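You operate a simulated robot arm through the tools that you are given. There is no shell and no other tool.

Carry out the task below with a simulated robot arm. There is one attempt and no reset: what you move stays moved.

JOB
Small ring off, hang the strainer in the pot, drain the peas, pan back, strainer in the bowl.
Fine: saucepan back on the small ring; the water stays in the soup pot; soup bowl.

The check looks at the end state, three seconds after you hand in, the way a careful person would. Anything else that was tipped, shoved, dropped, spilled or broken makes it a failure.

ROBOT AND FRAMES
A 6-joint arm with a two-finger parallel gripper, fixed in place. Base frame: the origin is at the foot of the arm, x ahead of it, y to its left, z up; the work surface is at about z = 920. Lengths are in mm, angles in degrees, forces in N, time in s.
With the tool pointing down near the work surface it reaches from about 320 to 700 mm from the base axis. Its first joint turns from -166.0 to 166.0 degrees. Payload 4.1 kg.
The TCP is the grasp point between the finger pads, 23 mm short of the fingertips. In the tool frame z runs along the fingers and y along their closing line. Largest opening 94 mm; finger width 38, thickness 10; the body of the gripper, 54 by 96 mm, starts 39 mm behind the TCP.
Orientation is that of the tool frame in the base frame, as a unit quaternion [x, y, z, w]. With the fingers straight down and closing along the base's y, the tool's x points along the base's -x, its y along +y and its z along -z.

CONTROLS
- The arm moves only by the tool jog_arm. Its argument "moves" is a list of rows, each a list of 7 numbers: the shift along the tool's x, y, z in mm, then the turn, a rotation vector about the tool's x, y, z in degrees, then the finger opening in mm, from 0 to 94. In form: [[x, y, z, ax, ay, az, grip], ...]. A call has 1 to 20 rows; each row is the pose to reach, as a shift and turn from the pose commanded when the call began, along the tool's axes at that moment. Each row takes 0.2 s and may step no farther than 50 mm and 8.6 degrees from the row before; otherwise, or with a gripper value out of range, the whole call is refused. A pose out of reach is approached as far as the arm can. The call stops where the force on the tool passes 90 N (or 10 N more than at its start, if that is more) or the arm is blocked; 0.2 s more then pass. The fingers move at their own pace (about 45 mm/s each) and stop on an object; they squeeze with about 32 N. The grip force told is the motor's: it shows also when the fingers shut on nothing. Time passes only in rows, and 0.2 s behind the last, so rows that repeat a pose let the fingers close. The reply holds the time, the measured pose of the TCP, the force on the tool along the base axes, the opening and the grip force, in the units named above and with some noise, with the torque about the TCP (base axes, N m) and any sound that the robot's microphone picked up.
- Cameras (640 x 400 px; columns grow to the right, rows downward): "scene" is fixed at [51.8, -502.2, 1549.5]; the picture's right is [0.57, -0.82, 0.00], its down [-0.64, -0.44, -0.64] and it looks along [0.52, 0.36, -0.77] (base axes); focal length 214 px, centre (320, 200). "wrist" rides on the gripper at [86, 16, -74] in the tool frame; the picture's right is [-0.18, 0.98, 0.00], its down [-0.58, -0.11, -0.81] and it looks along [-0.79, -0.15, 0.59] (tool axes); focal length 243 px, centre (320, 200). There is no depth. A picture from a camera that has moved, and an enlarged one, comes with that camera's place and axes in the base frame and with its lens. The place of the scene camera against the robot may be out by one fixed shift of up to 12 mm in any direction.
- capture(camera): a new picture of that camera. No time passes.
- lift_body(by): slides the trunk up (or, below 0, down) by that many mm; the arm rides with it, the base frame stays. It gives what a move gives, with no picture.
- zoom(camera, box): a new picture of the part [left, top, right, bottom] of that camera's present view, enlarged. No time passes.
- job_done(): hands the job in; it is judged then, once.

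Nothing tells you positions but the pictures and the camera data. Unless the task says otherwise, let go and move clear before handing in.

The tools are called by a JSON object that holds its "method" and its "body". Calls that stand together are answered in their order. jog_arm: Moves the arm, as the interface text tells. Its arguments: {"type":"object","properties":{"moves":{"type":"array","items":{"type":"array","items":{"type":"number"}}}},"required":["moves"]} The other tools are called the same way: lift_body (by) slides the trunk up or down; capture (camera) takes a picture; zoom (camera, box) takes an enlarged picture of a part of a camera's view; job_done () hands the job in.

At the start:

```text
t: 0.0
tcp_pos: [316.5, -181.1, 1328.3]
tcp_rot: [0.0, 1.0, 0.0, -0.001]
contact_force: [-0.5, 0.3, 0.1]
wrist_torque: [0.05, 0.01, 0.01]
width: 93.9
gripper_force: 0.1
trunk travel left (down, up): [-525.0, 65.0]
```

scene: 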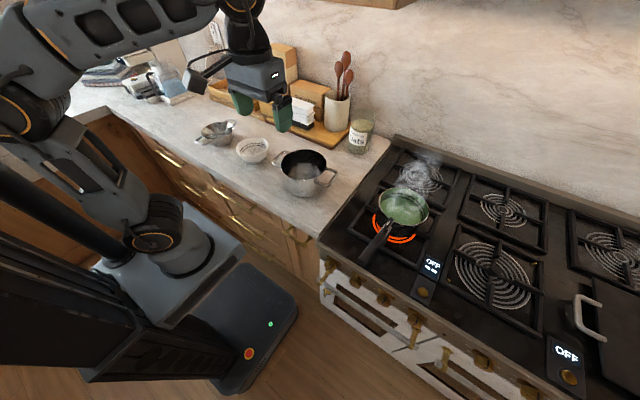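
wrist: 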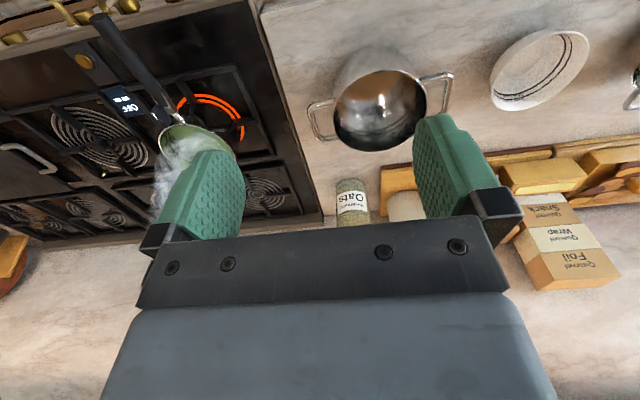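

I see the pot, strainer and bowl on the counter left of the stove, and a green saucepan steaming on a glowing ring. I'll take closer looks before moving anything.

{"method": "zoom", "body": {"camera": "scene", "box": [340, 150, 500, 310]}}

{"method": "zoom", "body": {"camera": "scene", "box": [180, 100, 350, 210]}}

{"method": "zoom", "body": {"camera": "scene", "box": [310, 240, 610, 400]}}

{"method": "zoom", "body": {"camera": "wrist", "box": [0, 0, 260, 220]}}

{"method": "zoom", "body": {"camera": "wrist", "box": [290, 0, 640, 220]}}

```text
2.50 times, centred on (420, 230) of scene
camera zoom: at [51.8, -502.2, 1549.5], right [0.57, -0.82, 0.0], down [-0.64, -0.44, -0.64], along [0.52, 0.36, -0.77], focal length 536 px, centre (70, 125)
```

zoom: 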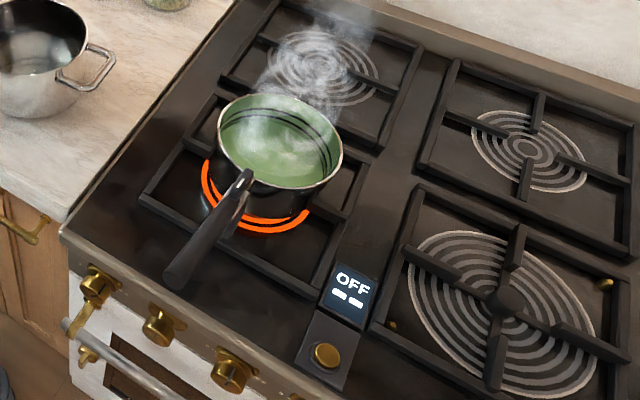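

```text
3.64 times, centred on (265, 155) of scene
camera zoom: at [51.8, -502.2, 1549.5], right [0.57, -0.82, 0.0], down [-0.64, -0.44, -0.64], along [0.52, 0.36, -0.77], focal length 780 px, centre (520, 364)
```

zoom: 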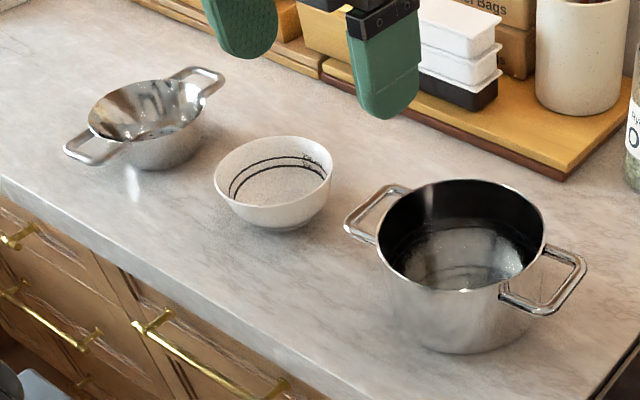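

```text
2.13 times, centred on (460, 320) of scene
camera zoom: at [51.8, -502.2, 1549.5], right [0.57, -0.82, 0.0], down [-0.64, -0.44, -0.64], along [0.52, 0.36, -0.77], focal length 458 px, centre (21, -56)
```

zoom: 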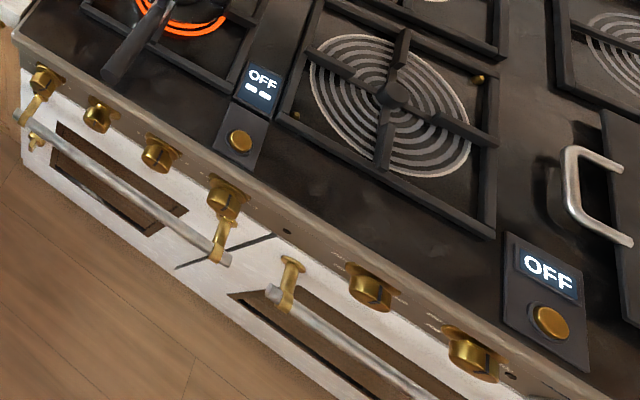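

```text
1.82 times, centred on (130, 110) of wrist
camera zoom: at [229.9, -164.4, 1401.8], right [0.18, 0.98, 0.0], down [0.58, -0.11, 0.81], along [0.79, -0.15, -0.59], focal length 441 px, centre (666, 364)
```

zoom: 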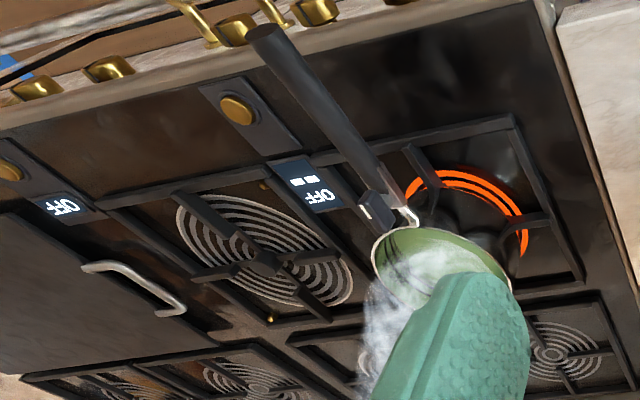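

```text
1.82 times, centred on (465, 110) of wrist
camera zoom: at [229.9, -164.4, 1401.8], right [0.18, 0.98, 0.0], down [0.58, -0.11, 0.81], along [0.79, -0.15, -0.59], focal length 441 px, centre (56, 364)
```

zoom: 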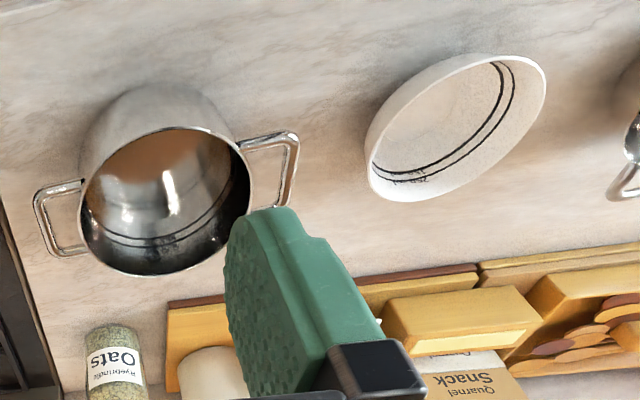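

The display next to the pan reads OFF with some bars under it, and there are brass knobs on the front and on the top panels. I need to find which control belongs to the glowing ring, so I'll zoom in more.

{"method": "zoom", "body": {"camera": "scene", "box": [410, 245, 460, 305]}}

{"method": "zoom", "body": {"camera": "scene", "box": [310, 245, 430, 325]}}

{"method": "zoom", "body": {"camera": "scene", "box": [420, 320, 580, 400]}}

{"method": "zoom", "body": {"camera": "wrist", "box": [80, 20, 160, 120]}}

{"method": "zoom", "body": {"camera": "scene", "box": [360, 170, 440, 270]}}

```text
6.67 times, centred on (435, 275) of scene
camera zoom: at [51.8, -502.2, 1549.5], right [0.57, -0.82, 0.0], down [-0.64, -0.44, -0.64], along [0.52, 0.36, -0.77], focal length 1430 px, centre (-447, -300)
```

zoom: 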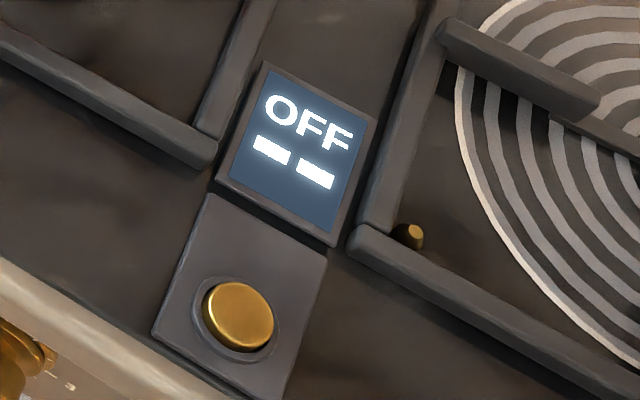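

```text
5.00 times, centred on (370, 285) of scene
camera zoom: at [51.8, -502.2, 1549.5], right [0.57, -0.82, 0.0], down [-0.64, -0.44, -0.64], along [0.52, 0.36, -0.77], focal length 1072 px, centre (70, -225)
```

zoom: 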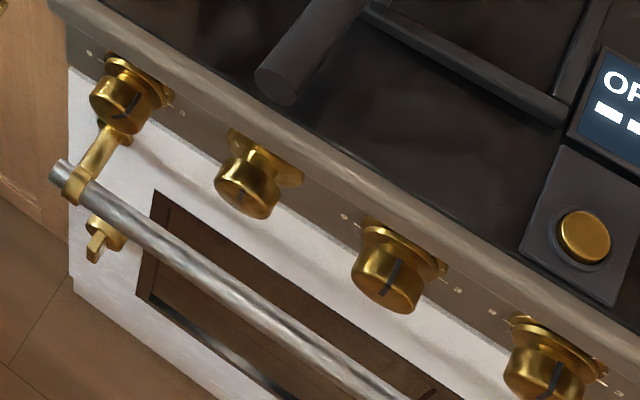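

```text
4.00 times, centred on (500, 360) of scene
camera zoom: at [51.8, -502.2, 1549.5], right [0.57, -0.82, 0.0], down [-0.64, -0.44, -0.64], along [0.52, 0.36, -0.77], focal length 858 px, centre (-400, -440)
```

zoom: 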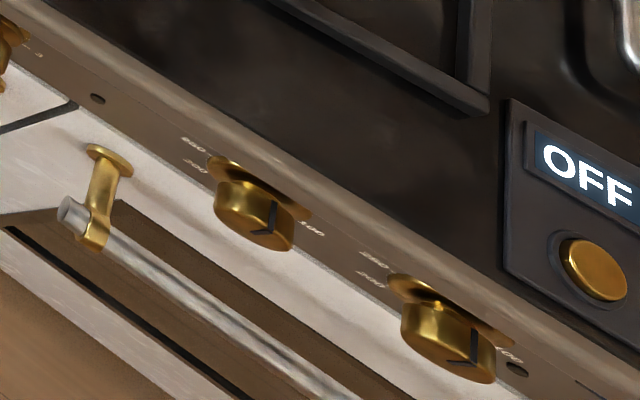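

```text
4.00 times, centred on (120, 70) of wrist
camera zoom: at [229.9, -164.4, 1401.8], right [0.18, 0.98, 0.0], down [0.58, -0.11, 0.81], along [0.79, -0.15, -0.59], focal length 970 px, centre (1120, 720)
```

zoom: 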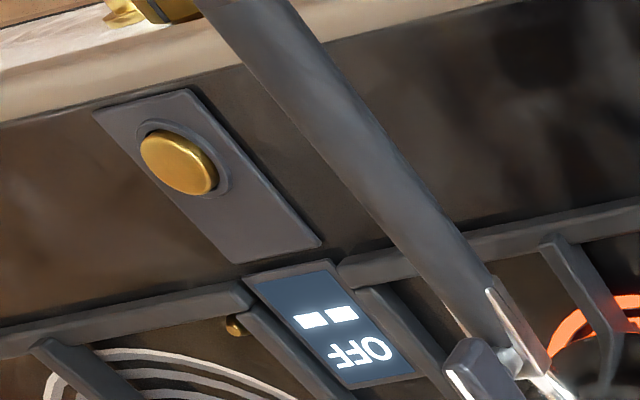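

```text
4.00 times, centred on (400, 220) of scene
camera zoom: at [51.8, -502.2, 1549.5], right [0.57, -0.82, 0.0], down [-0.64, -0.44, -0.64], along [0.52, 0.36, -0.77], focal length 858 px, centre (0, 120)
```

zoom: 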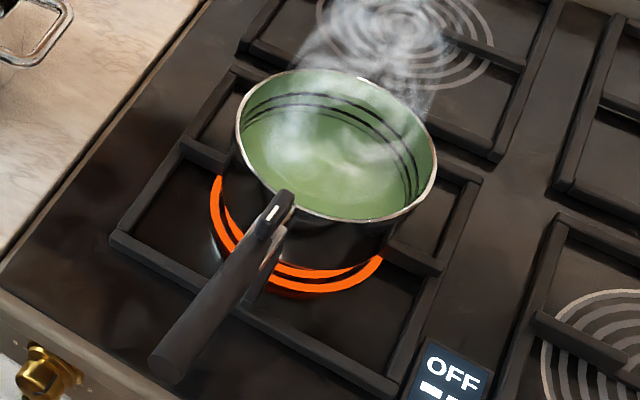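

The front knobs are probably the ring controls, at about x=303 with y=-367, -461, -555 and -646. I'll bring the wrist camera around in front of the stove to see their markings.

{"method": "jog_arm", "body": {"moves": [[14, -32, 31, 0, 0, 0, 94], [29, -65, 62, 0, 0, 0, 94], [43, -97, 93, 0, 0, 0, 94], [58, -130, 124, 0, 0, 0, 94], [72, -162, 155, 0, 0, 0, 94], [87, -194, 186, 0, 0, 0, 94], [101, -227, 217, 0, 0, 0, 94], [116, -259, 248, 0, 0, 0, 94]]}}

{"method": "capture", "body": {"camera": "wrist"}}

{"method": "capture", "body": {"camera": "scene"}}

```text
t: 1.8
tcp_pos: [198.8, -440.9, 1080.4]
tcp_rot: [0.0, 1.0, 0.001, 0.0]
contact_force: [-0.4, 0.2, 0.0]
wrist_torque: [-0.02, 0.02, 0.02]
width: 94.0
gripper_force: 0.0
trunk travel left (down, up): [-525.0, 65.0]
```

```text
taken
camera wrist: at [113.0, -424.4, 1154.2], right [0.18, 0.98, 0.0], down [0.58, -0.11, 0.81], along [0.79, -0.15, -0.59], focal length 243 px, centre (320, 200)
```

wrist: 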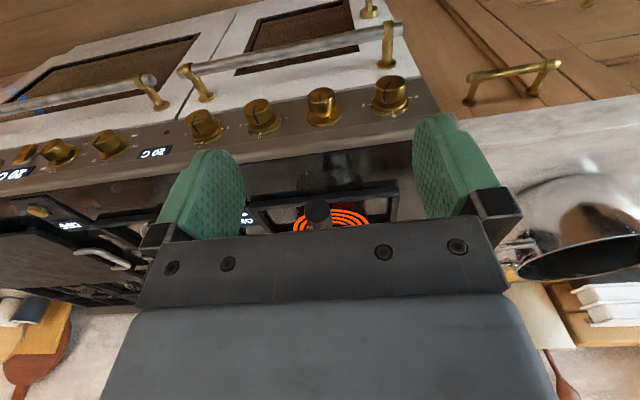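

```text
taken
```

scene: 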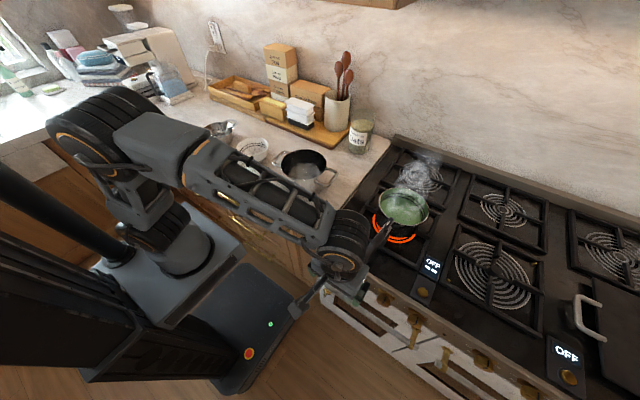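

{"method": "zoom", "body": {"camera": "wrist", "box": [170, 60, 430, 160]}}

{"method": "zoom", "body": {"camera": "wrist", "box": [290, 60, 430, 150]}}

{"method": "zoom", "body": {"camera": "wrist", "box": [170, 80, 300, 160]}}

{"method": "zoom", "body": {"camera": "wrist", "box": [230, 150, 430, 240]}}

{"method": "zoom", "body": {"camera": "wrist", "box": [0, 110, 180, 260]}}

```text
2.46 times, centred on (300, 110) of wrist
camera zoom: at [113.0, -424.4, 1154.2], right [0.18, 0.98, 0.0], down [0.58, -0.11, 0.81], along [0.79, -0.15, -0.59], focal length 597 px, centre (369, 422)
```

zoom: 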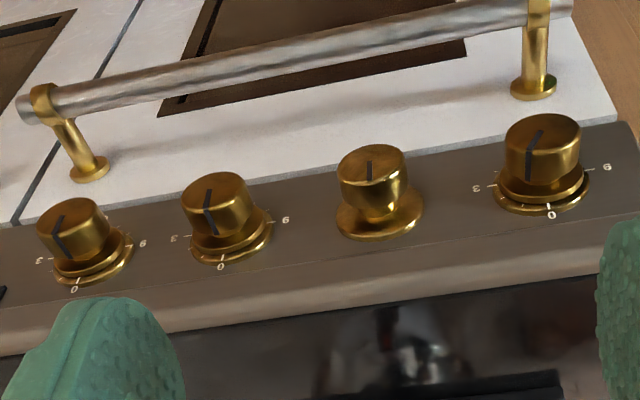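

```text
4.44 times, centred on (360, 105) of wrist
camera zoom: at [113.0, -424.4, 1154.2], right [0.18, 0.98, 0.0], down [0.58, -0.11, 0.81], along [0.79, -0.15, -0.59], focal length 1078 px, centre (142, 622)
```

zoom: 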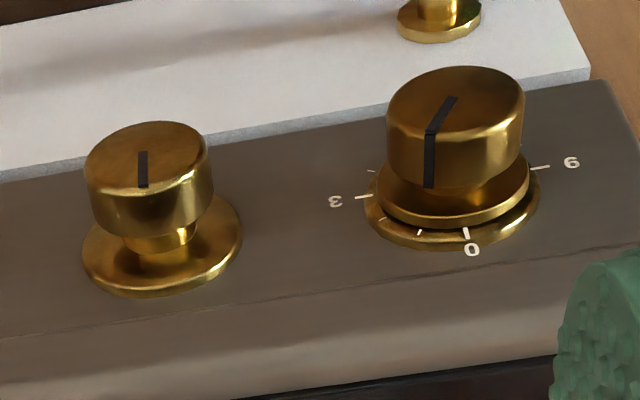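

```text
4.92 times, centred on (235, 120) of wrist
camera zoom: at [113.0, -424.4, 1154.2], right [0.18, 0.98, 0.0], down [0.58, -0.11, 0.81], along [0.79, -0.15, -0.59], focal length 1194 px, centre (738, 594)
```

zoom: 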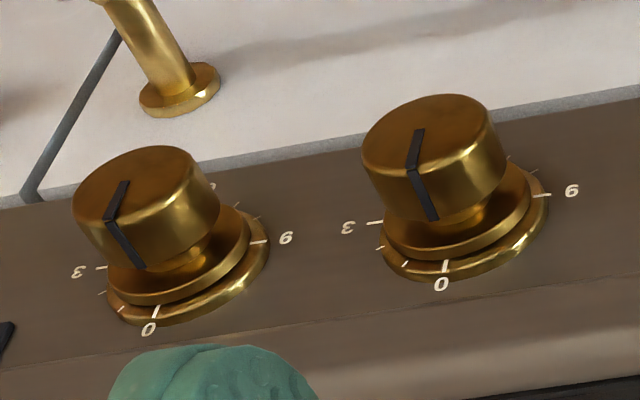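

```text
3.20 times, centred on (330, 195) of wrist
camera zoom: at [113.0, -424.4, 1154.2], right [0.18, 0.98, 0.0], down [0.58, -0.11, 0.81], along [0.79, -0.15, -0.59], focal length 776 px, centre (288, 216)
```

zoom: 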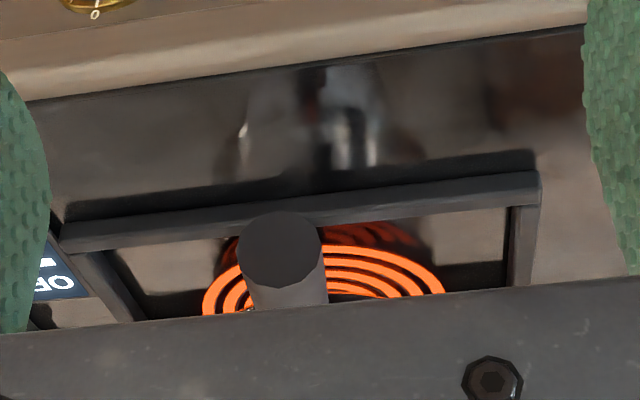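

```text
2.67 times, centred on (90, 185) of wrist
camera zoom: at [113.0, -424.4, 1154.2], right [0.18, 0.98, 0.0], down [0.58, -0.11, 0.81], along [0.79, -0.15, -0.59], focal length 647 px, centre (933, 240)
```

zoom: 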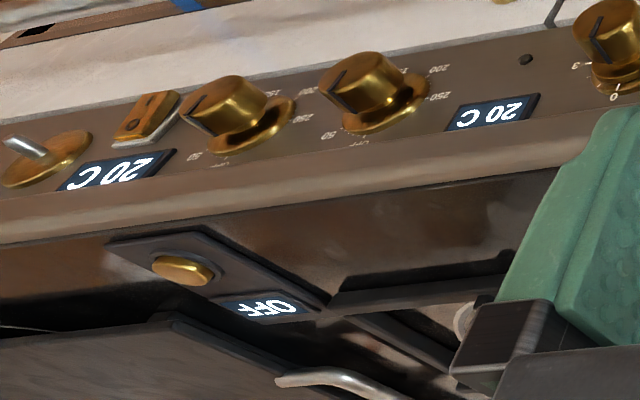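

Knob 1 (closest to the counter) has its mark past 0, while the dials of the third and fourth knobs sit at 0 and the second knob has no scale. I'll tilt the gripper so the wrist camera sees the knobs more squarely and I can triangulate them.

{"method": "jog_arm", "body": {"moves": [[10, 10, 22, 0, -7.2, 0, 94], [20, 20, 44, 0, -14.4, 0, 94], [30, 30, 66, 0, -21.6, 0, 94], [40, 40, 88, 0, -28.8, 0, 94], [50, 50, 110, 0, -36, 0, 94]]}}

{"method": "capture", "body": {"camera": "wrist"}}

```text
t: 3.0
tcp_pos: [148.1, -393.1, 968.8]
tcp_rot: [0.0, 0.951, 0.0, 0.309]
contact_force: [-0.5, -0.8, 0.4]
wrist_torque: [0.03, -0.01, -0.01]
width: 94.0
gripper_force: 0.1
trunk travel left (down, up): [-525.0, 65.0]
```

```text
taken
camera wrist: at [34.0, -376.0, 977.8], right [0.15, 0.98, 0.11], down [-0.01, -0.11, 0.99], along [0.99, -0.15, -0.01], focal length 243 px, centre (320, 200)
```

wrist: 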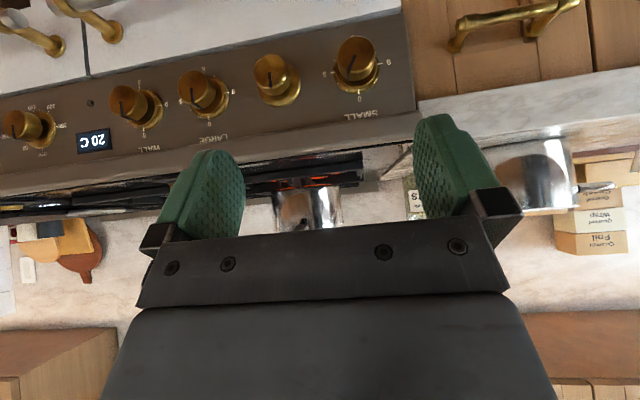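

Labels are visible now. I'll zoom in on each one to read it.

{"method": "zoom", "body": {"camera": "wrist", "box": [300, 20, 420, 130]}}

{"method": "zoom", "body": {"camera": "wrist", "box": [90, 50, 250, 160]}}

{"method": "zoom", "body": {"camera": "wrist", "box": [230, 140, 430, 240]}}

```text
3.64 times, centred on (360, 75) of wrist
camera zoom: at [34.0, -376.0, 977.8], right [0.15, 0.98, 0.11], down [-0.01, -0.11, 0.99], along [0.99, -0.15, -0.01], focal length 882 px, centre (174, 654)
```

zoom: 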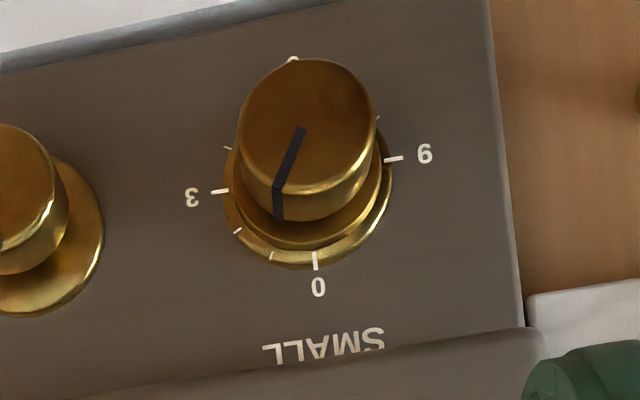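

```text
3.64 times, centred on (170, 105) of wrist
camera zoom: at [34.0, -376.0, 977.8], right [0.15, 0.98, 0.11], down [-0.01, -0.11, 0.99], along [0.99, -0.15, -0.01], focal length 882 px, centre (866, 546)
```

zoom: 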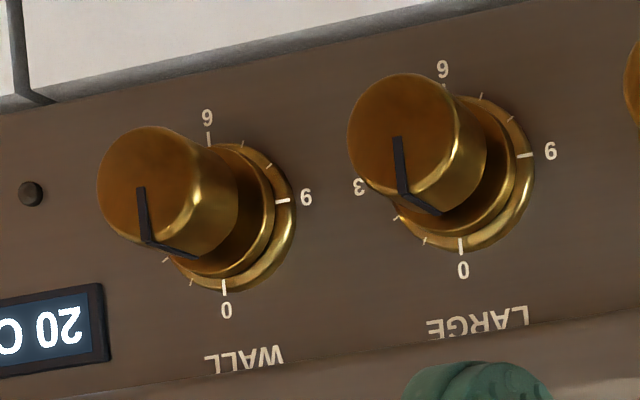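

```text
3.20 times, centred on (330, 190) of wrist
camera zoom: at [34.0, -376.0, 977.8], right [0.15, 0.98, 0.11], down [-0.01, -0.11, 0.99], along [0.99, -0.15, -0.01], focal length 776 px, centre (288, 232)
```

zoom: 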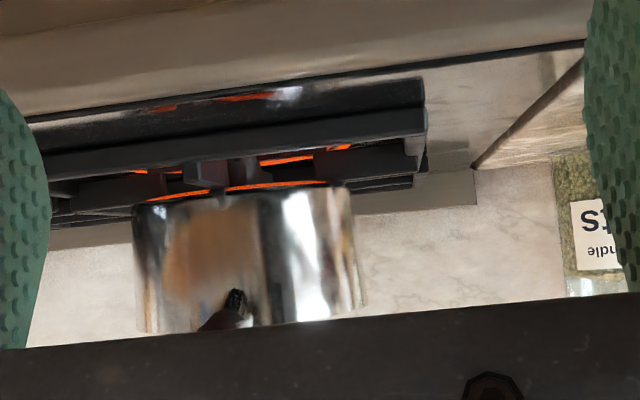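

Knob 1 is labelled SMALL and sits at about level 1, with 0 straight up. The others read LARGE=0 and WALL=0, so I'll turn only this knob; its axis is near y=-359, z=821 with the face at x≈304, and I'm moving in front of it now.

{"method": "jog_arm", "body": {"moves": [[-10, 11, 35, 0, 0, 0, 70], [-20, 22, 70, 0, 0, 0, 70], [-31.9, 34.1, 106, 0, 0, 0, 64], [-31.9, 34.1, 126, 0, 0, 0, 64]]}}

{"method": "capture", "body": {"camera": "wrist"}}

{"method": "zoom", "body": {"camera": "scene", "box": [280, 180, 460, 320]}}

```text
t: 4.0
tcp_pos: [249.4, -355.6, 886.9]
tcp_rot: [-0.001, 0.951, 0.0, 0.309]
contact_force: [-0.1, 0.3, 0.5]
wrist_torque: [0.0, 0.0, -0.02]
width: 64.1
gripper_force: 0.0
trunk travel left (down, up): [-525.0, 65.0]
```

```text
taken
camera wrist: at [136.9, -339.2, 895.6], right [0.15, 0.98, 0.11], down [0.0, -0.11, 0.99], along [0.99, -0.15, -0.01], focal length 243 px, centre (320, 200)
```

wrist: 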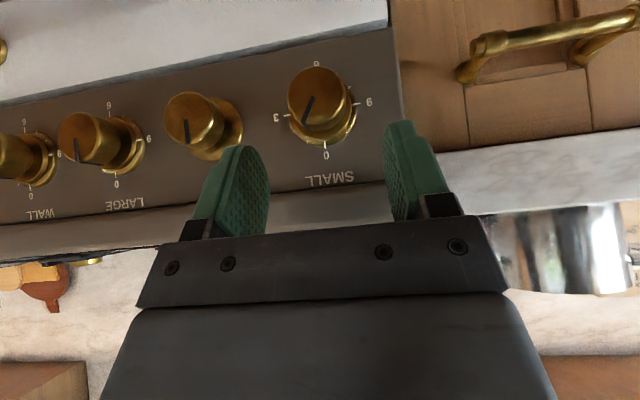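

```text
2.86 times, centred on (370, 250) of scene
camera zoom: at [51.8, -502.2, 1549.5], right [0.57, -0.82, 0.0], down [-0.64, -0.44, -0.64], along [0.52, 0.36, -0.77], focal length 613 px, centre (177, 57)
```

zoom: 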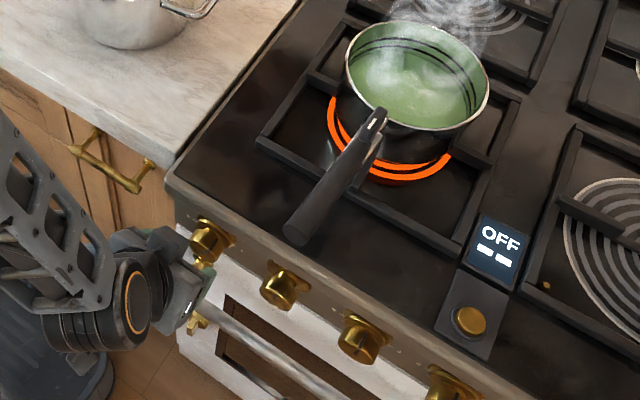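

{"method": "zoom", "body": {"camera": "wrist", "box": [250, 50, 410, 150]}}

```text
4.00 times, centred on (330, 100) of wrist
camera zoom: at [136.9, -339.2, 895.6], right [0.15, 0.98, 0.11], down [0.0, -0.11, 0.99], along [0.99, -0.15, -0.01], focal length 970 px, centre (280, 600)
```

zoom: 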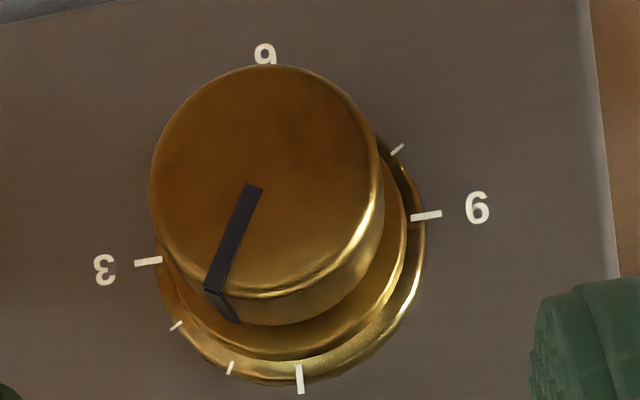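

The knob axis is confirmed near y=-359, z=820, mark at level 1. I'll advance onto the knob and close on it.

{"method": "jog_arm", "body": {"moves": [[1, -2, 30, 0, 0, 0, 64], [2.4, -3.4, 60, 0, 0, 0, 64], [2.4, -3.4, 81, 0, 0, 0, 64], [2.4, -3.4, 81, 0, 0, 0, 64]]}}

{"method": "capture", "body": {"camera": "wrist"}}

```text
t: 5.0
tcp_pos: [298.0, -358.1, 819.2]
tcp_rot: [0.0, 0.951, 0.0, 0.309]
contact_force: [-0.1, 0.4, 0.2]
wrist_torque: [0.0, 0.0, -0.02]
width: 63.9
gripper_force: 0.1
trunk travel left (down, up): [-525.0, 65.0]
```

```text
taken
camera wrist: at [184.7, -342.5, 828.1], right [0.15, 0.98, 0.11], down [0.0, -0.11, 0.99], along [0.99, -0.15, -0.01], focal length 243 px, centre (320, 200)
```

wrist: 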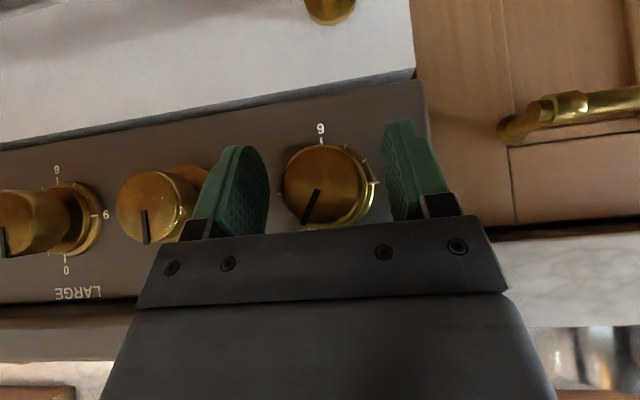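

{"method": "jog_arm", "body": {"moves": [[2.4, 0, -1.8, 0, 0, 0, 50], [2.4, 0, -1.8, 0, 0, 0, 30], [2.4, 0, -1.8, 0, 0, 0, 30], [2.4, 0, -1.8, 0, 0, 0, 30]]}}

{"method": "capture", "body": {"camera": "wrist"}}

```text
t: 6.0
tcp_pos: [293.4, -360.2, 818.7]
tcp_rot: [0.001, 0.951, -0.001, 0.309]
contact_force: [0.5, -3.5, -0.4]
wrist_torque: [-0.03, 0.11, -0.27]
width: 41.5
gripper_force: 45.1
trunk travel left (down, up): [-525.0, 65.0]
```

```text
taken
camera wrist: at [180.6, -343.4, 828.0], right [0.15, 0.98, 0.11], down [0.0, -0.11, 0.99], along [0.99, -0.15, -0.01], focal length 243 px, centre (320, 200)
```

wrist: 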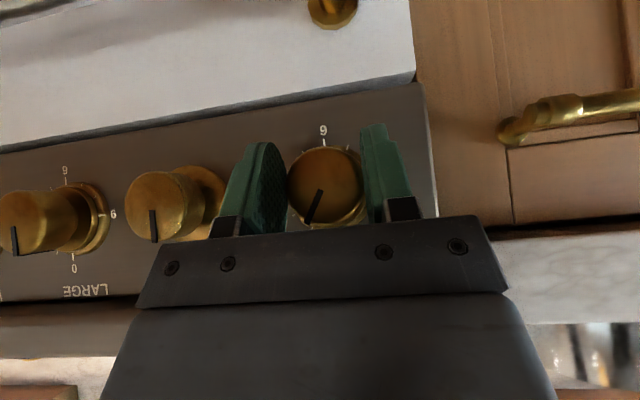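

The knob is held (41.5 mm). Its mark lies 30° to the right of 0, so I'll turn the gripper 30° counter-clockwise about the knob axis.

{"method": "jog_arm", "body": {"moves": [[0, 0, 0, 6.07, 0, -4.4, 30], [0, 0, 0, 12.14, 0, -8.82, 30], [0, 0, 0, 18.2, 0, -13.2, 30], [0, 0, 0, 24.3, 0, -17.6, 30], [0, 0, 0, 24.3, 0, -17.6, 30]]}}

{"method": "capture", "body": {"camera": "wrist"}}

{"method": "zoom", "body": {"camera": "scene", "box": [280, 150, 480, 320]}}

```text
t: 6.6
tcp_pos: [295.5, -359.4, 828.0]
tcp_rot: [-0.042, 0.951, -0.076, 0.297]
contact_force: [5.3, 26.6, 7.4]
wrist_torque: [0.24, -1.54, -0.18]
width: 42.3
gripper_force: 44.6
out of reach, approached as far as the arm can: row 2
trunk travel left (down, up): [-525.0, 65.0]
stopped in row 2: the force on the tool passed its limit at 103 N (the readings are from after the stop); the commanded pose is now the measured one
```

```text
taken
camera wrist: at [182.5, -345.2, 836.2], right [0.12, 0.99, -0.06], down [0.02, 0.06, 1.0], along [0.99, -0.12, -0.01], focal length 243 px, centre (320, 200)
```

wrist: 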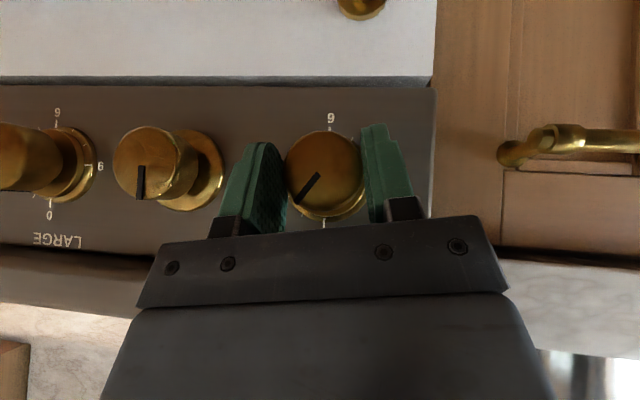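

```text
2.35 times, centred on (380, 235) of scene
camera zoom: at [51.8, -502.2, 1549.5], right [0.57, -0.82, 0.0], down [-0.64, -0.44, -0.64], along [0.52, 0.36, -0.77], focal length 505 px, centre (179, 118)
```

zoom: 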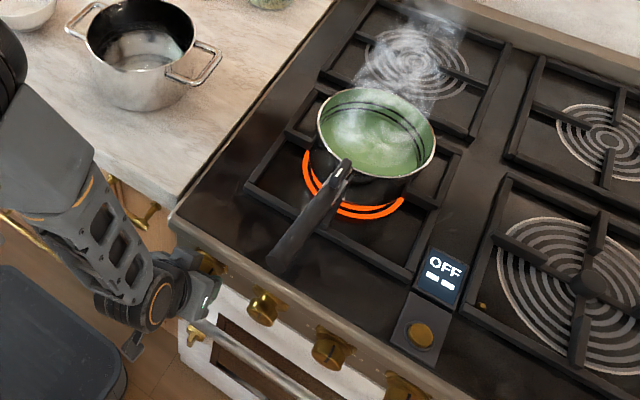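

The arm ran out of reach mid-turn and the fingers slipped, so the knob is still at 1. I'll let go, back out, and lower the trunk to get a better arm posture.

{"method": "jog_arm", "body": {"moves": [[0, 0, 0, 0, 0, 0, 66], [0, 0, 0, 0, 0, 0, 66], [0, 0, -25, 0, 0, 0, 66], [0, 0, -60, -3.7, 0, 2.7, 66], [0, 0, -100, -7.4, 0, 5.4, 66], [0, 0, -140, -7.4, 0, 5.4, 66], [0, 0, -180, -7.4, 0, 5.4, 66]]}}

{"method": "capture", "body": {"camera": "wrist"}}

{"method": "capture", "body": {"camera": "scene"}}

```text
t: 8.2
tcp_pos: [190.7, -343.7, 972.8]
tcp_rot: [-0.013, 0.956, -0.002, 0.294]
contact_force: [0.1, -0.3, 0.2]
wrist_torque: [0.01, -0.03, -0.01]
width: 66.4
gripper_force: 0.0
trunk travel left (down, up): [-525.0, 65.0]
```

```text
taken
camera wrist: at [77.8, -329.8, 984.6], right [0.13, 0.99, 0.09], down [0.03, -0.1, 0.99], along [0.99, -0.13, -0.04], focal length 243 px, centre (320, 200)
```

wrist: 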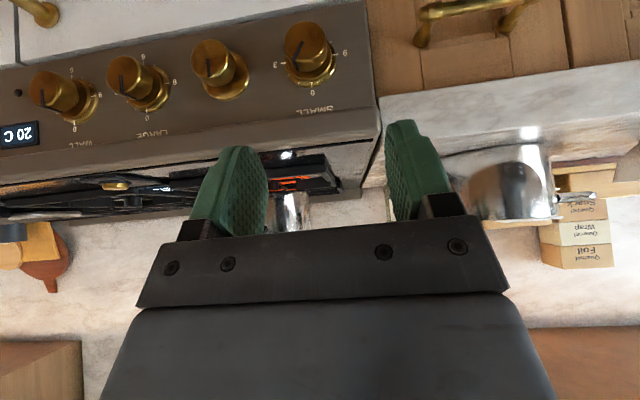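

```text
taken
```

scene: 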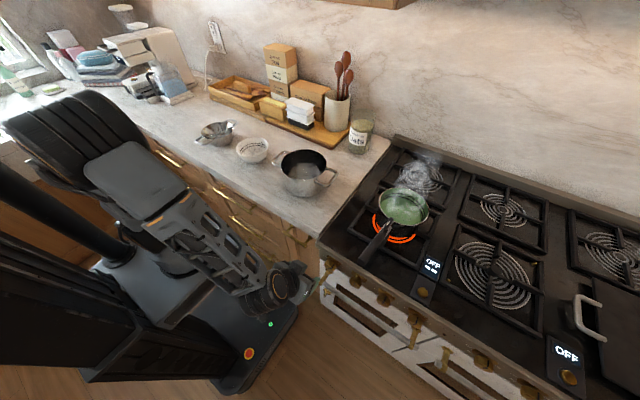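

The turn in that direction drew the wrist in toward the base. I'll pre-roll the gripper 30° the other way, grip the knob like that, and turn back to upright.

{"method": "jog_arm", "body": {"moves": [[1.8, -14, 23, -5.95, -0.2, 4.6, 64], [3.6, -28, 47, -11.9, -0.35, 9.2, 64], [5.5, -43, 70, -17.85, -0.5, 13.8, 64], [7.3, -56.9, 94, -23.8, -0.7, 18.4, 64], [7.3, -56.9, 94, -23.8, -0.7, 18.4, 64]]}}

{"method": "capture", "body": {"camera": "wrist"}}

{"method": "capture", "body": {"camera": "scene"}}

```text
t: 9.4
tcp_pos: [241.1, -400.7, 891.5]
tcp_rot: [0.078, 0.924, 0.241, 0.288]
contact_force: [-0.8, -1.1, 0.6]
wrist_torque: [-0.02, 0.01, -0.02]
width: 64.0
gripper_force: 0.1
trunk travel left (down, up): [-525.0, 65.0]
```

```text
taken
camera wrist: at [128.6, -390.8, 909.3], right [0.16, 0.8, 0.57], down [0.02, -0.58, 0.81], along [0.99, -0.12, -0.11], focal length 243 px, centre (320, 200)
```

wrist: 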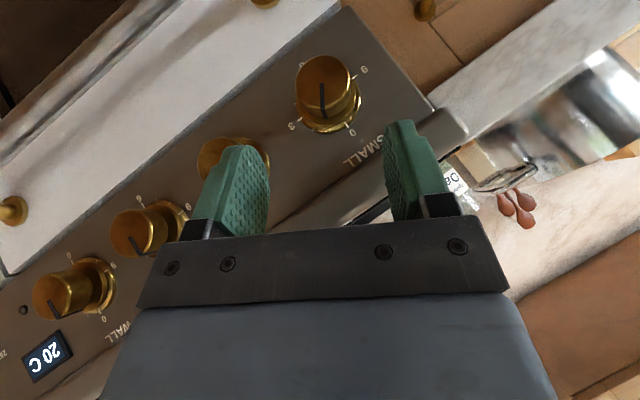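

```text
taken
```

scene: 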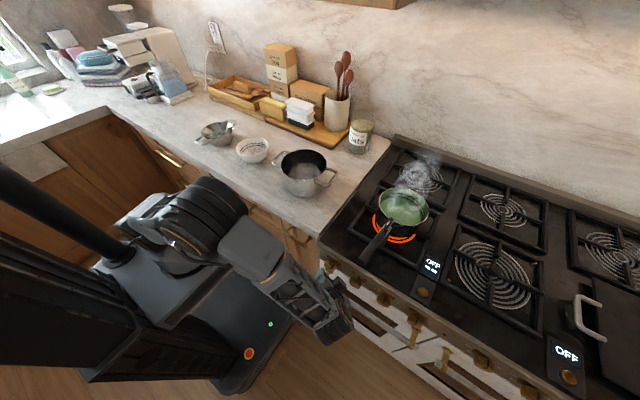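

{"method": "jog_arm", "body": {"moves": [[1, 0.5, 33, 0, 0, 0, 64], [2, 1, 66, 0, 0, 0, 64], [2.8, 1.5, 97, 0, 0, 0, 64], [2.8, 1.5, 97, 0, 0, 0, 64], [2.8, 1.5, 97, 0, 0, 0, 64]]}}

{"method": "capture", "body": {"camera": "wrist"}}

```text
t: 10.6
tcp_pos: [293.5, -358.6, 820.8]
tcp_rot: [0.078, 0.924, 0.24, 0.288]
contact_force: [0.2, -0.3, -1.1]
wrist_torque: [-0.01, -0.01, -0.02]
width: 64.1
gripper_force: 0.1
trunk travel left (down, up): [-525.0, 65.0]
```

```text
taken
camera wrist: at [181.0, -349.1, 839.3], right [0.16, 0.81, 0.57], down [0.02, -0.58, 0.81], along [0.99, -0.12, -0.11], focal length 243 px, centre (320, 200)
```

wrist: 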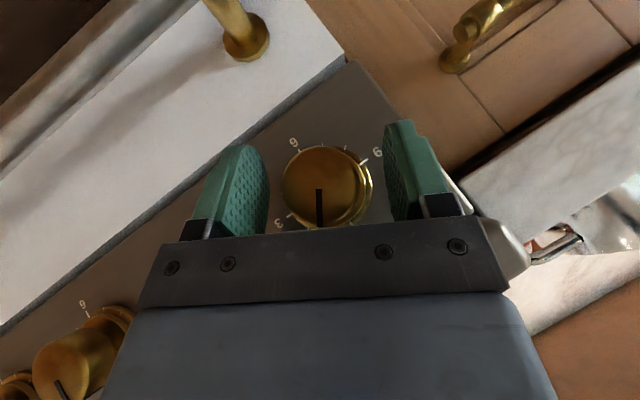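

{"method": "jog_arm", "body": {"moves": [[0, 0, 0, 0, 0, 0, 45], [0, 0, 0, 0, 0, 0, 30], [0, 0, 0, 0, 0, 0, 30], [0, 0, 0, 0, 0, 0, 30], [0, 0, 0, 6.2, -0.04, -4.3, 30], [0, 0, 0, 12.4, -0.08, -8.6, 30], [0, 0, 0, 18.5, -0.12, -12.8, 30], [0, 0, 0, 24.7, -0.16, -17.1, 30], [0, 0, 0, 24.7, -0.16, -17.1, 30]]}}

{"method": "capture", "body": {"camera": "wrist"}}

{"method": "zoom", "body": {"camera": "scene", "box": [280, 150, 480, 320]}}

```text
t: 12.6
tcp_pos: [293.4, -360.4, 820.9]
tcp_rot: [0.002, 0.954, -0.008, 0.299]
contact_force: [-9.2, -23.6, -8.0]
wrist_torque: [-0.02, -0.5, -0.89]
width: 41.7
gripper_force: 44.7
trunk travel left (down, up): [-525.0, 65.0]
```

```text
taken
camera wrist: at [180.9, -342.1, 831.7], right [0.16, 0.98, 0.09], down [0.02, -0.1, 1.0], along [0.99, -0.16, -0.03], focal length 243 px, centre (320, 200)
```

wrist: 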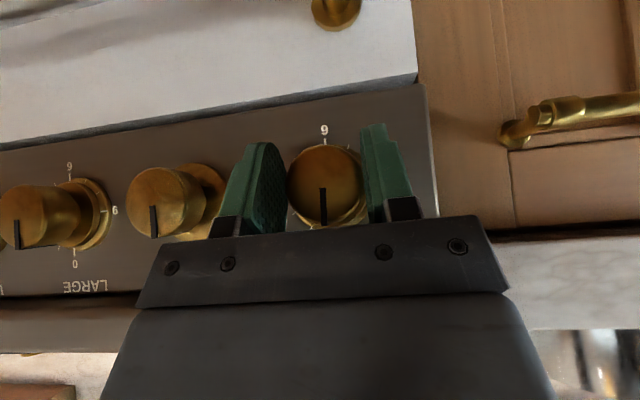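

```text
2.35 times, centred on (380, 235) of scene
camera zoom: at [51.8, -502.2, 1549.5], right [0.57, -0.82, 0.0], down [-0.64, -0.44, -0.64], along [0.52, 0.36, -0.77], focal length 505 px, centre (179, 118)
```

zoom: 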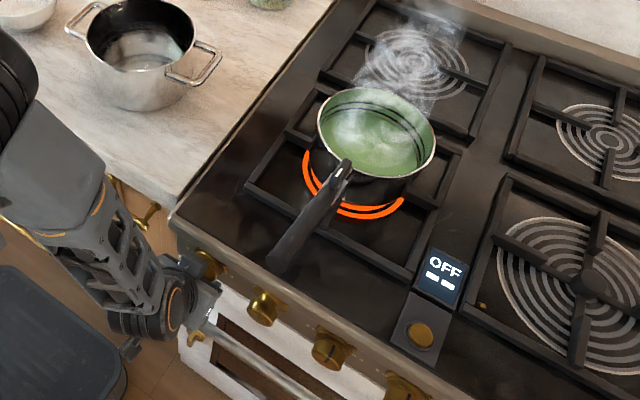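

{"method": "zoom", "body": {"camera": "wrist", "box": [270, 110, 390, 230]}}

{"method": "zoom", "body": {"camera": "wrist", "box": [0, 150, 240, 300]}}

```text
3.33 times, centred on (330, 170) of wrist
camera zoom: at [180.9, -342.1, 831.7], right [0.16, 0.98, 0.09], down [0.02, -0.1, 1.0], along [0.99, -0.16, -0.03], focal length 809 px, centre (287, 300)
```

zoom: 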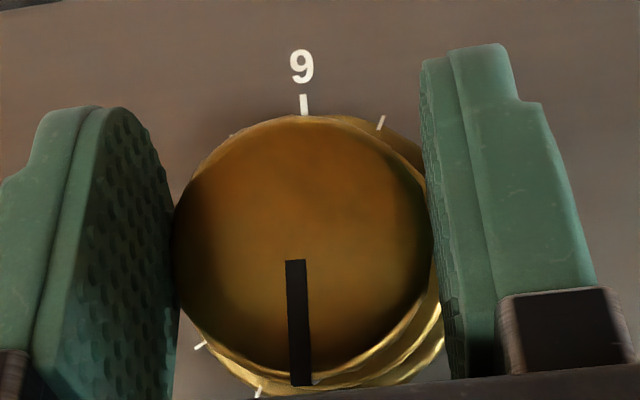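

```text
2.67 times, centred on (120, 225) of wrist
camera zoom: at [180.9, -342.1, 831.7], right [0.16, 0.98, 0.09], down [0.02, -0.1, 1.0], along [0.99, -0.16, -0.03], focal length 647 px, centre (853, 133)
```

zoom: 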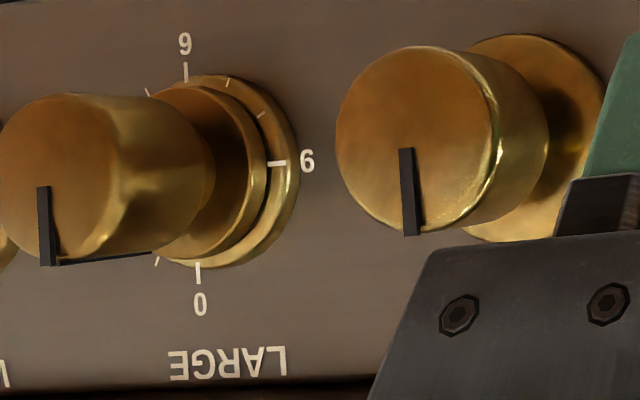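

The mark is about 3° short of 0 (compared to the LARGE knob's mark at 0). I'll turn a few degrees more.

{"method": "jog_arm", "body": {"moves": [[0, 0, 0, 3.3, 0, -2.3, 30], [0, 0, 0, 3.3, 0, -2.3, 30], [0, 0, 0, 3.3, 0, -2.3, 30]]}}

{"method": "zoom", "body": {"camera": "wrist", "box": [270, 110, 390, 230]}}

{"method": "zoom", "body": {"camera": "scene", "box": [340, 150, 460, 270]}}

```text
t: 13.4
tcp_pos: [293.7, -359.6, 819.5]
tcp_rot: [-0.009, 0.953, -0.04, 0.299]
contact_force: [-9.3, -23.8, -5.4]
wrist_torque: [0.42, 0.07, -0.58]
width: 41.6
gripper_force: 44.6
trunk travel left (down, up): [-525.0, 65.0]
```

```text
3.33 times, centred on (330, 170) of wrist
camera zoom: at [180.8, -341.7, 830.2], right [0.16, 0.99, 0.02], down [0.02, -0.03, 1.0], along [0.99, -0.16, -0.02], focal length 809 px, centre (287, 300)
```

zoom: 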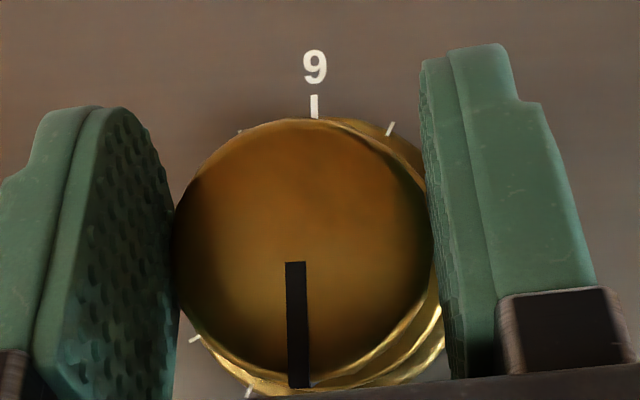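

```text
3.33 times, centred on (400, 210) of scene
camera zoom: at [51.8, -502.2, 1549.5], right [0.57, -0.82, 0.0], down [-0.64, -0.44, -0.64], along [0.52, 0.36, -0.77], focal length 715 px, centre (53, 167)
```

zoom: 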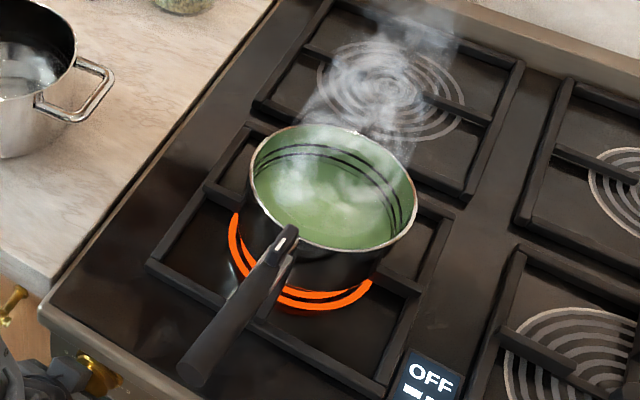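

The mark now lines up with 0. I'll let go, back away, and check the knob and the ring glow.

{"method": "jog_arm", "body": {"moves": [[0, 0, 0, 0, 0, 0, 66], [0, 0, 0, 0, 0, 0, 66], [0, 0, 0, 0, 0, 0, 66], [0, 0, -30, 0, 0, 0, 66], [0, 0, -70, 0, 0, 0, 66], [0, 0, -110, 0, 0, 0, 66]]}}

{"method": "zoom", "body": {"camera": "wrist", "box": [220, 40, 420, 160]}}

{"method": "zoom", "body": {"camera": "scene", "box": [340, 150, 460, 310]}}

```text
t: 14.8
tcp_pos: [229.8, -350.3, 910.3]
tcp_rot: [-0.01, 0.954, -0.041, 0.298]
contact_force: [-0.5, -0.2, -0.1]
wrist_torque: [0.03, 0.02, 0.02]
width: 65.9
gripper_force: 0.1
trunk travel left (down, up): [-525.0, 65.0]
```

```text
3.20 times, centred on (320, 100) of wrist
camera zoom: at [117.7, -331.0, 920.3], right [0.16, 0.99, 0.02], down [0.02, -0.03, 1.0], along [0.99, -0.16, -0.02], focal length 776 px, centre (320, 520)
```

zoom: 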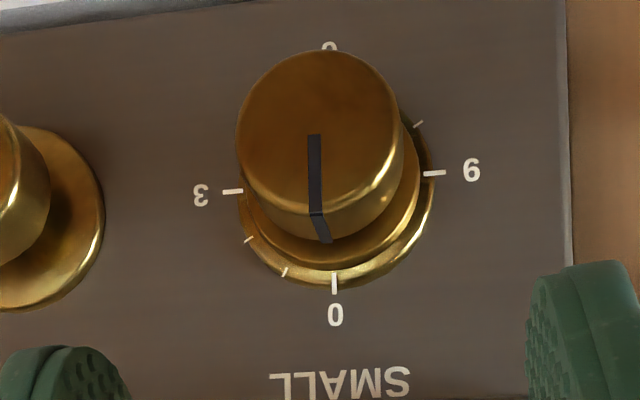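

```text
2.50 times, centred on (400, 230) of scene
camera zoom: at [51.8, -502.2, 1549.5], right [0.57, -0.82, 0.0], down [-0.64, -0.44, -0.64], along [0.52, 0.36, -0.77], focal length 536 px, centre (120, 125)
```

zoom: 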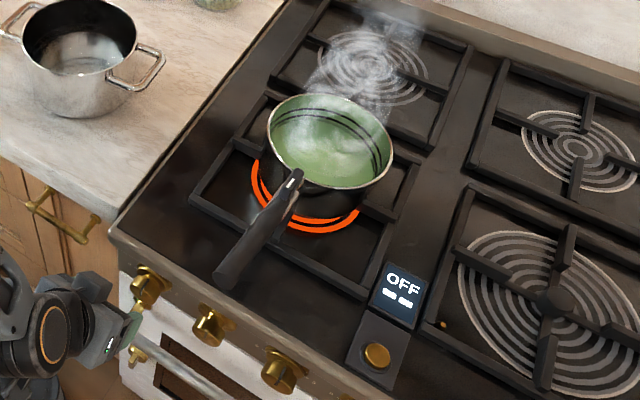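

The SMALL knob is at 0 now. The ring still shows red, so I'll watch whether it fades while I rise and go look at the pot, strainer and bowl.

{"method": "jog_arm", "body": {"moves": [[-24, -3.5, -34, 0, 0, 0, 90], [-47, -7, -68, -1.1, 7, 0, 90], [-71, -10.5, -102, -2.2, 14, 0.1, 90], [-95, -14, -137, -3.4, 21, 0.2, 90], [-118, -17.5, -171, -4.5, 28, 0.2, 90], [-142, -21, -205, -5.6, 34.9, 0.3, 90]]}}

{"method": "zoom", "body": {"camera": "scene", "box": [340, 150, 460, 310]}}

```text
t: 16.2
tcp_pos: [230.8, -350.9, 1161.9]
tcp_rot: [-0.008, 1.0, 0.004, -0.003]
contact_force: [0.4, 0.2, -0.2]
wrist_torque: [0.01, 0.0, 0.0]
width: 90.0
gripper_force: 0.0
trunk travel left (down, up): [-525.0, 65.0]
```

```text
2.50 times, centred on (400, 230) of scene
camera zoom: at [51.8, -502.2, 1549.5], right [0.57, -0.82, 0.0], down [-0.64, -0.44, -0.64], along [0.52, 0.36, -0.77], focal length 536 px, centre (120, 125)
```

zoom: 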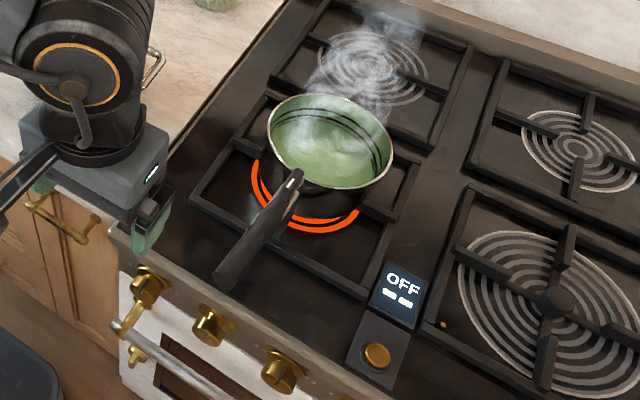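

{"method": "jog_arm", "body": {"moves": [[-30, 20, -20, 0, 5, 0, 90], [-60, 40, -40, 0, 10, 0, 90], [-90, 60, -60, 0, 15, 0, 90], [-120, 80, -80, 0, 20, 0, 90], [-150, 100, -98, 0, 25, 0, 90], [-150, 100, -98, 0, 25, 0, 90]]}}

{"method": "capture", "body": {"camera": "wrist"}}

{"method": "capture", "body": {"camera": "scene"}}

```text
t: 17.6
tcp_pos: [380.5, -249.6, 1259.3]
tcp_rot: [-0.009, 0.975, 0.001, -0.22]
contact_force: [-0.1, -0.2, -0.6]
wrist_torque: [-0.01, 0.01, -0.02]
width: 90.0
gripper_force: 0.0
trunk travel left (down, up): [-525.0, 65.0]
```

```text
taken
camera wrist: at [335.7, -234.2, 1363.5], right [0.15, 0.99, -0.07], down [0.87, -0.1, 0.48], along [0.47, -0.13, -0.88], focal length 243 px, centre (320, 200)
```

wrist: 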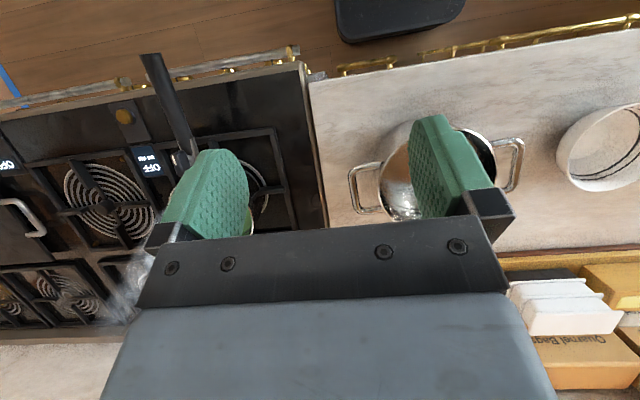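

```text
taken
```

scene: 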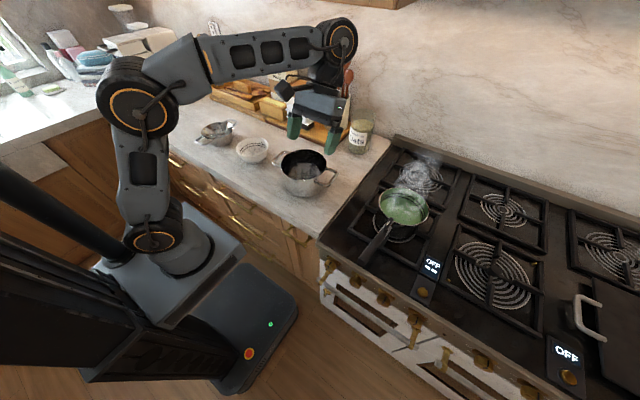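

The ring no longer glows, so the small ring is off. Next I'll survey the strainer, bowl and pot from above with the wrist camera.

{"method": "jog_arm", "body": {"moves": [[-5, 45, 2.3, 0, 0, 0, 90], [-10, 90, 4.6, 0, 0, 0, 90], [-15, 136, 7, 0, 0, 0, 90], [-20, 181, 9.2, 0, 0, 0, 90], [-25, 226, 11.5, 0, 0, 0, 90], [-29, 271, 13.8, 0, 0, 0, 90], [-34, 317, 16, 0, 0, 0, 90], [-39, 362, 18.4, 0, 0, 0, 90]]}}

{"method": "capture", "body": {"camera": "wrist"}}

```text
t: 19.4
tcp_pos: [405.1, 115.0, 1227.0]
tcp_rot: [-0.01, 0.976, 0.002, -0.219]
contact_force: [0.6, 0.0, -0.4]
wrist_torque: [-0.01, -0.02, 0.01]
width: 89.9
gripper_force: 0.1
trunk travel left (down, up): [-525.0, 65.0]
```

```text
taken
camera wrist: at [359.2, 129.4, 1331.5], right [0.15, 0.99, -0.07], down [0.87, -0.1, 0.48], along [0.47, -0.13, -0.87], focal length 243 px, centre (320, 200)
```

wrist: 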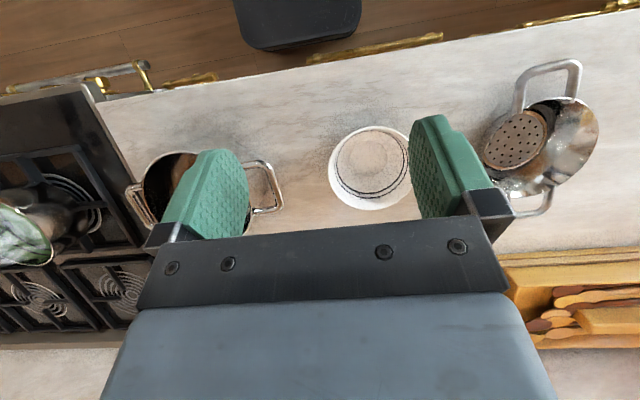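

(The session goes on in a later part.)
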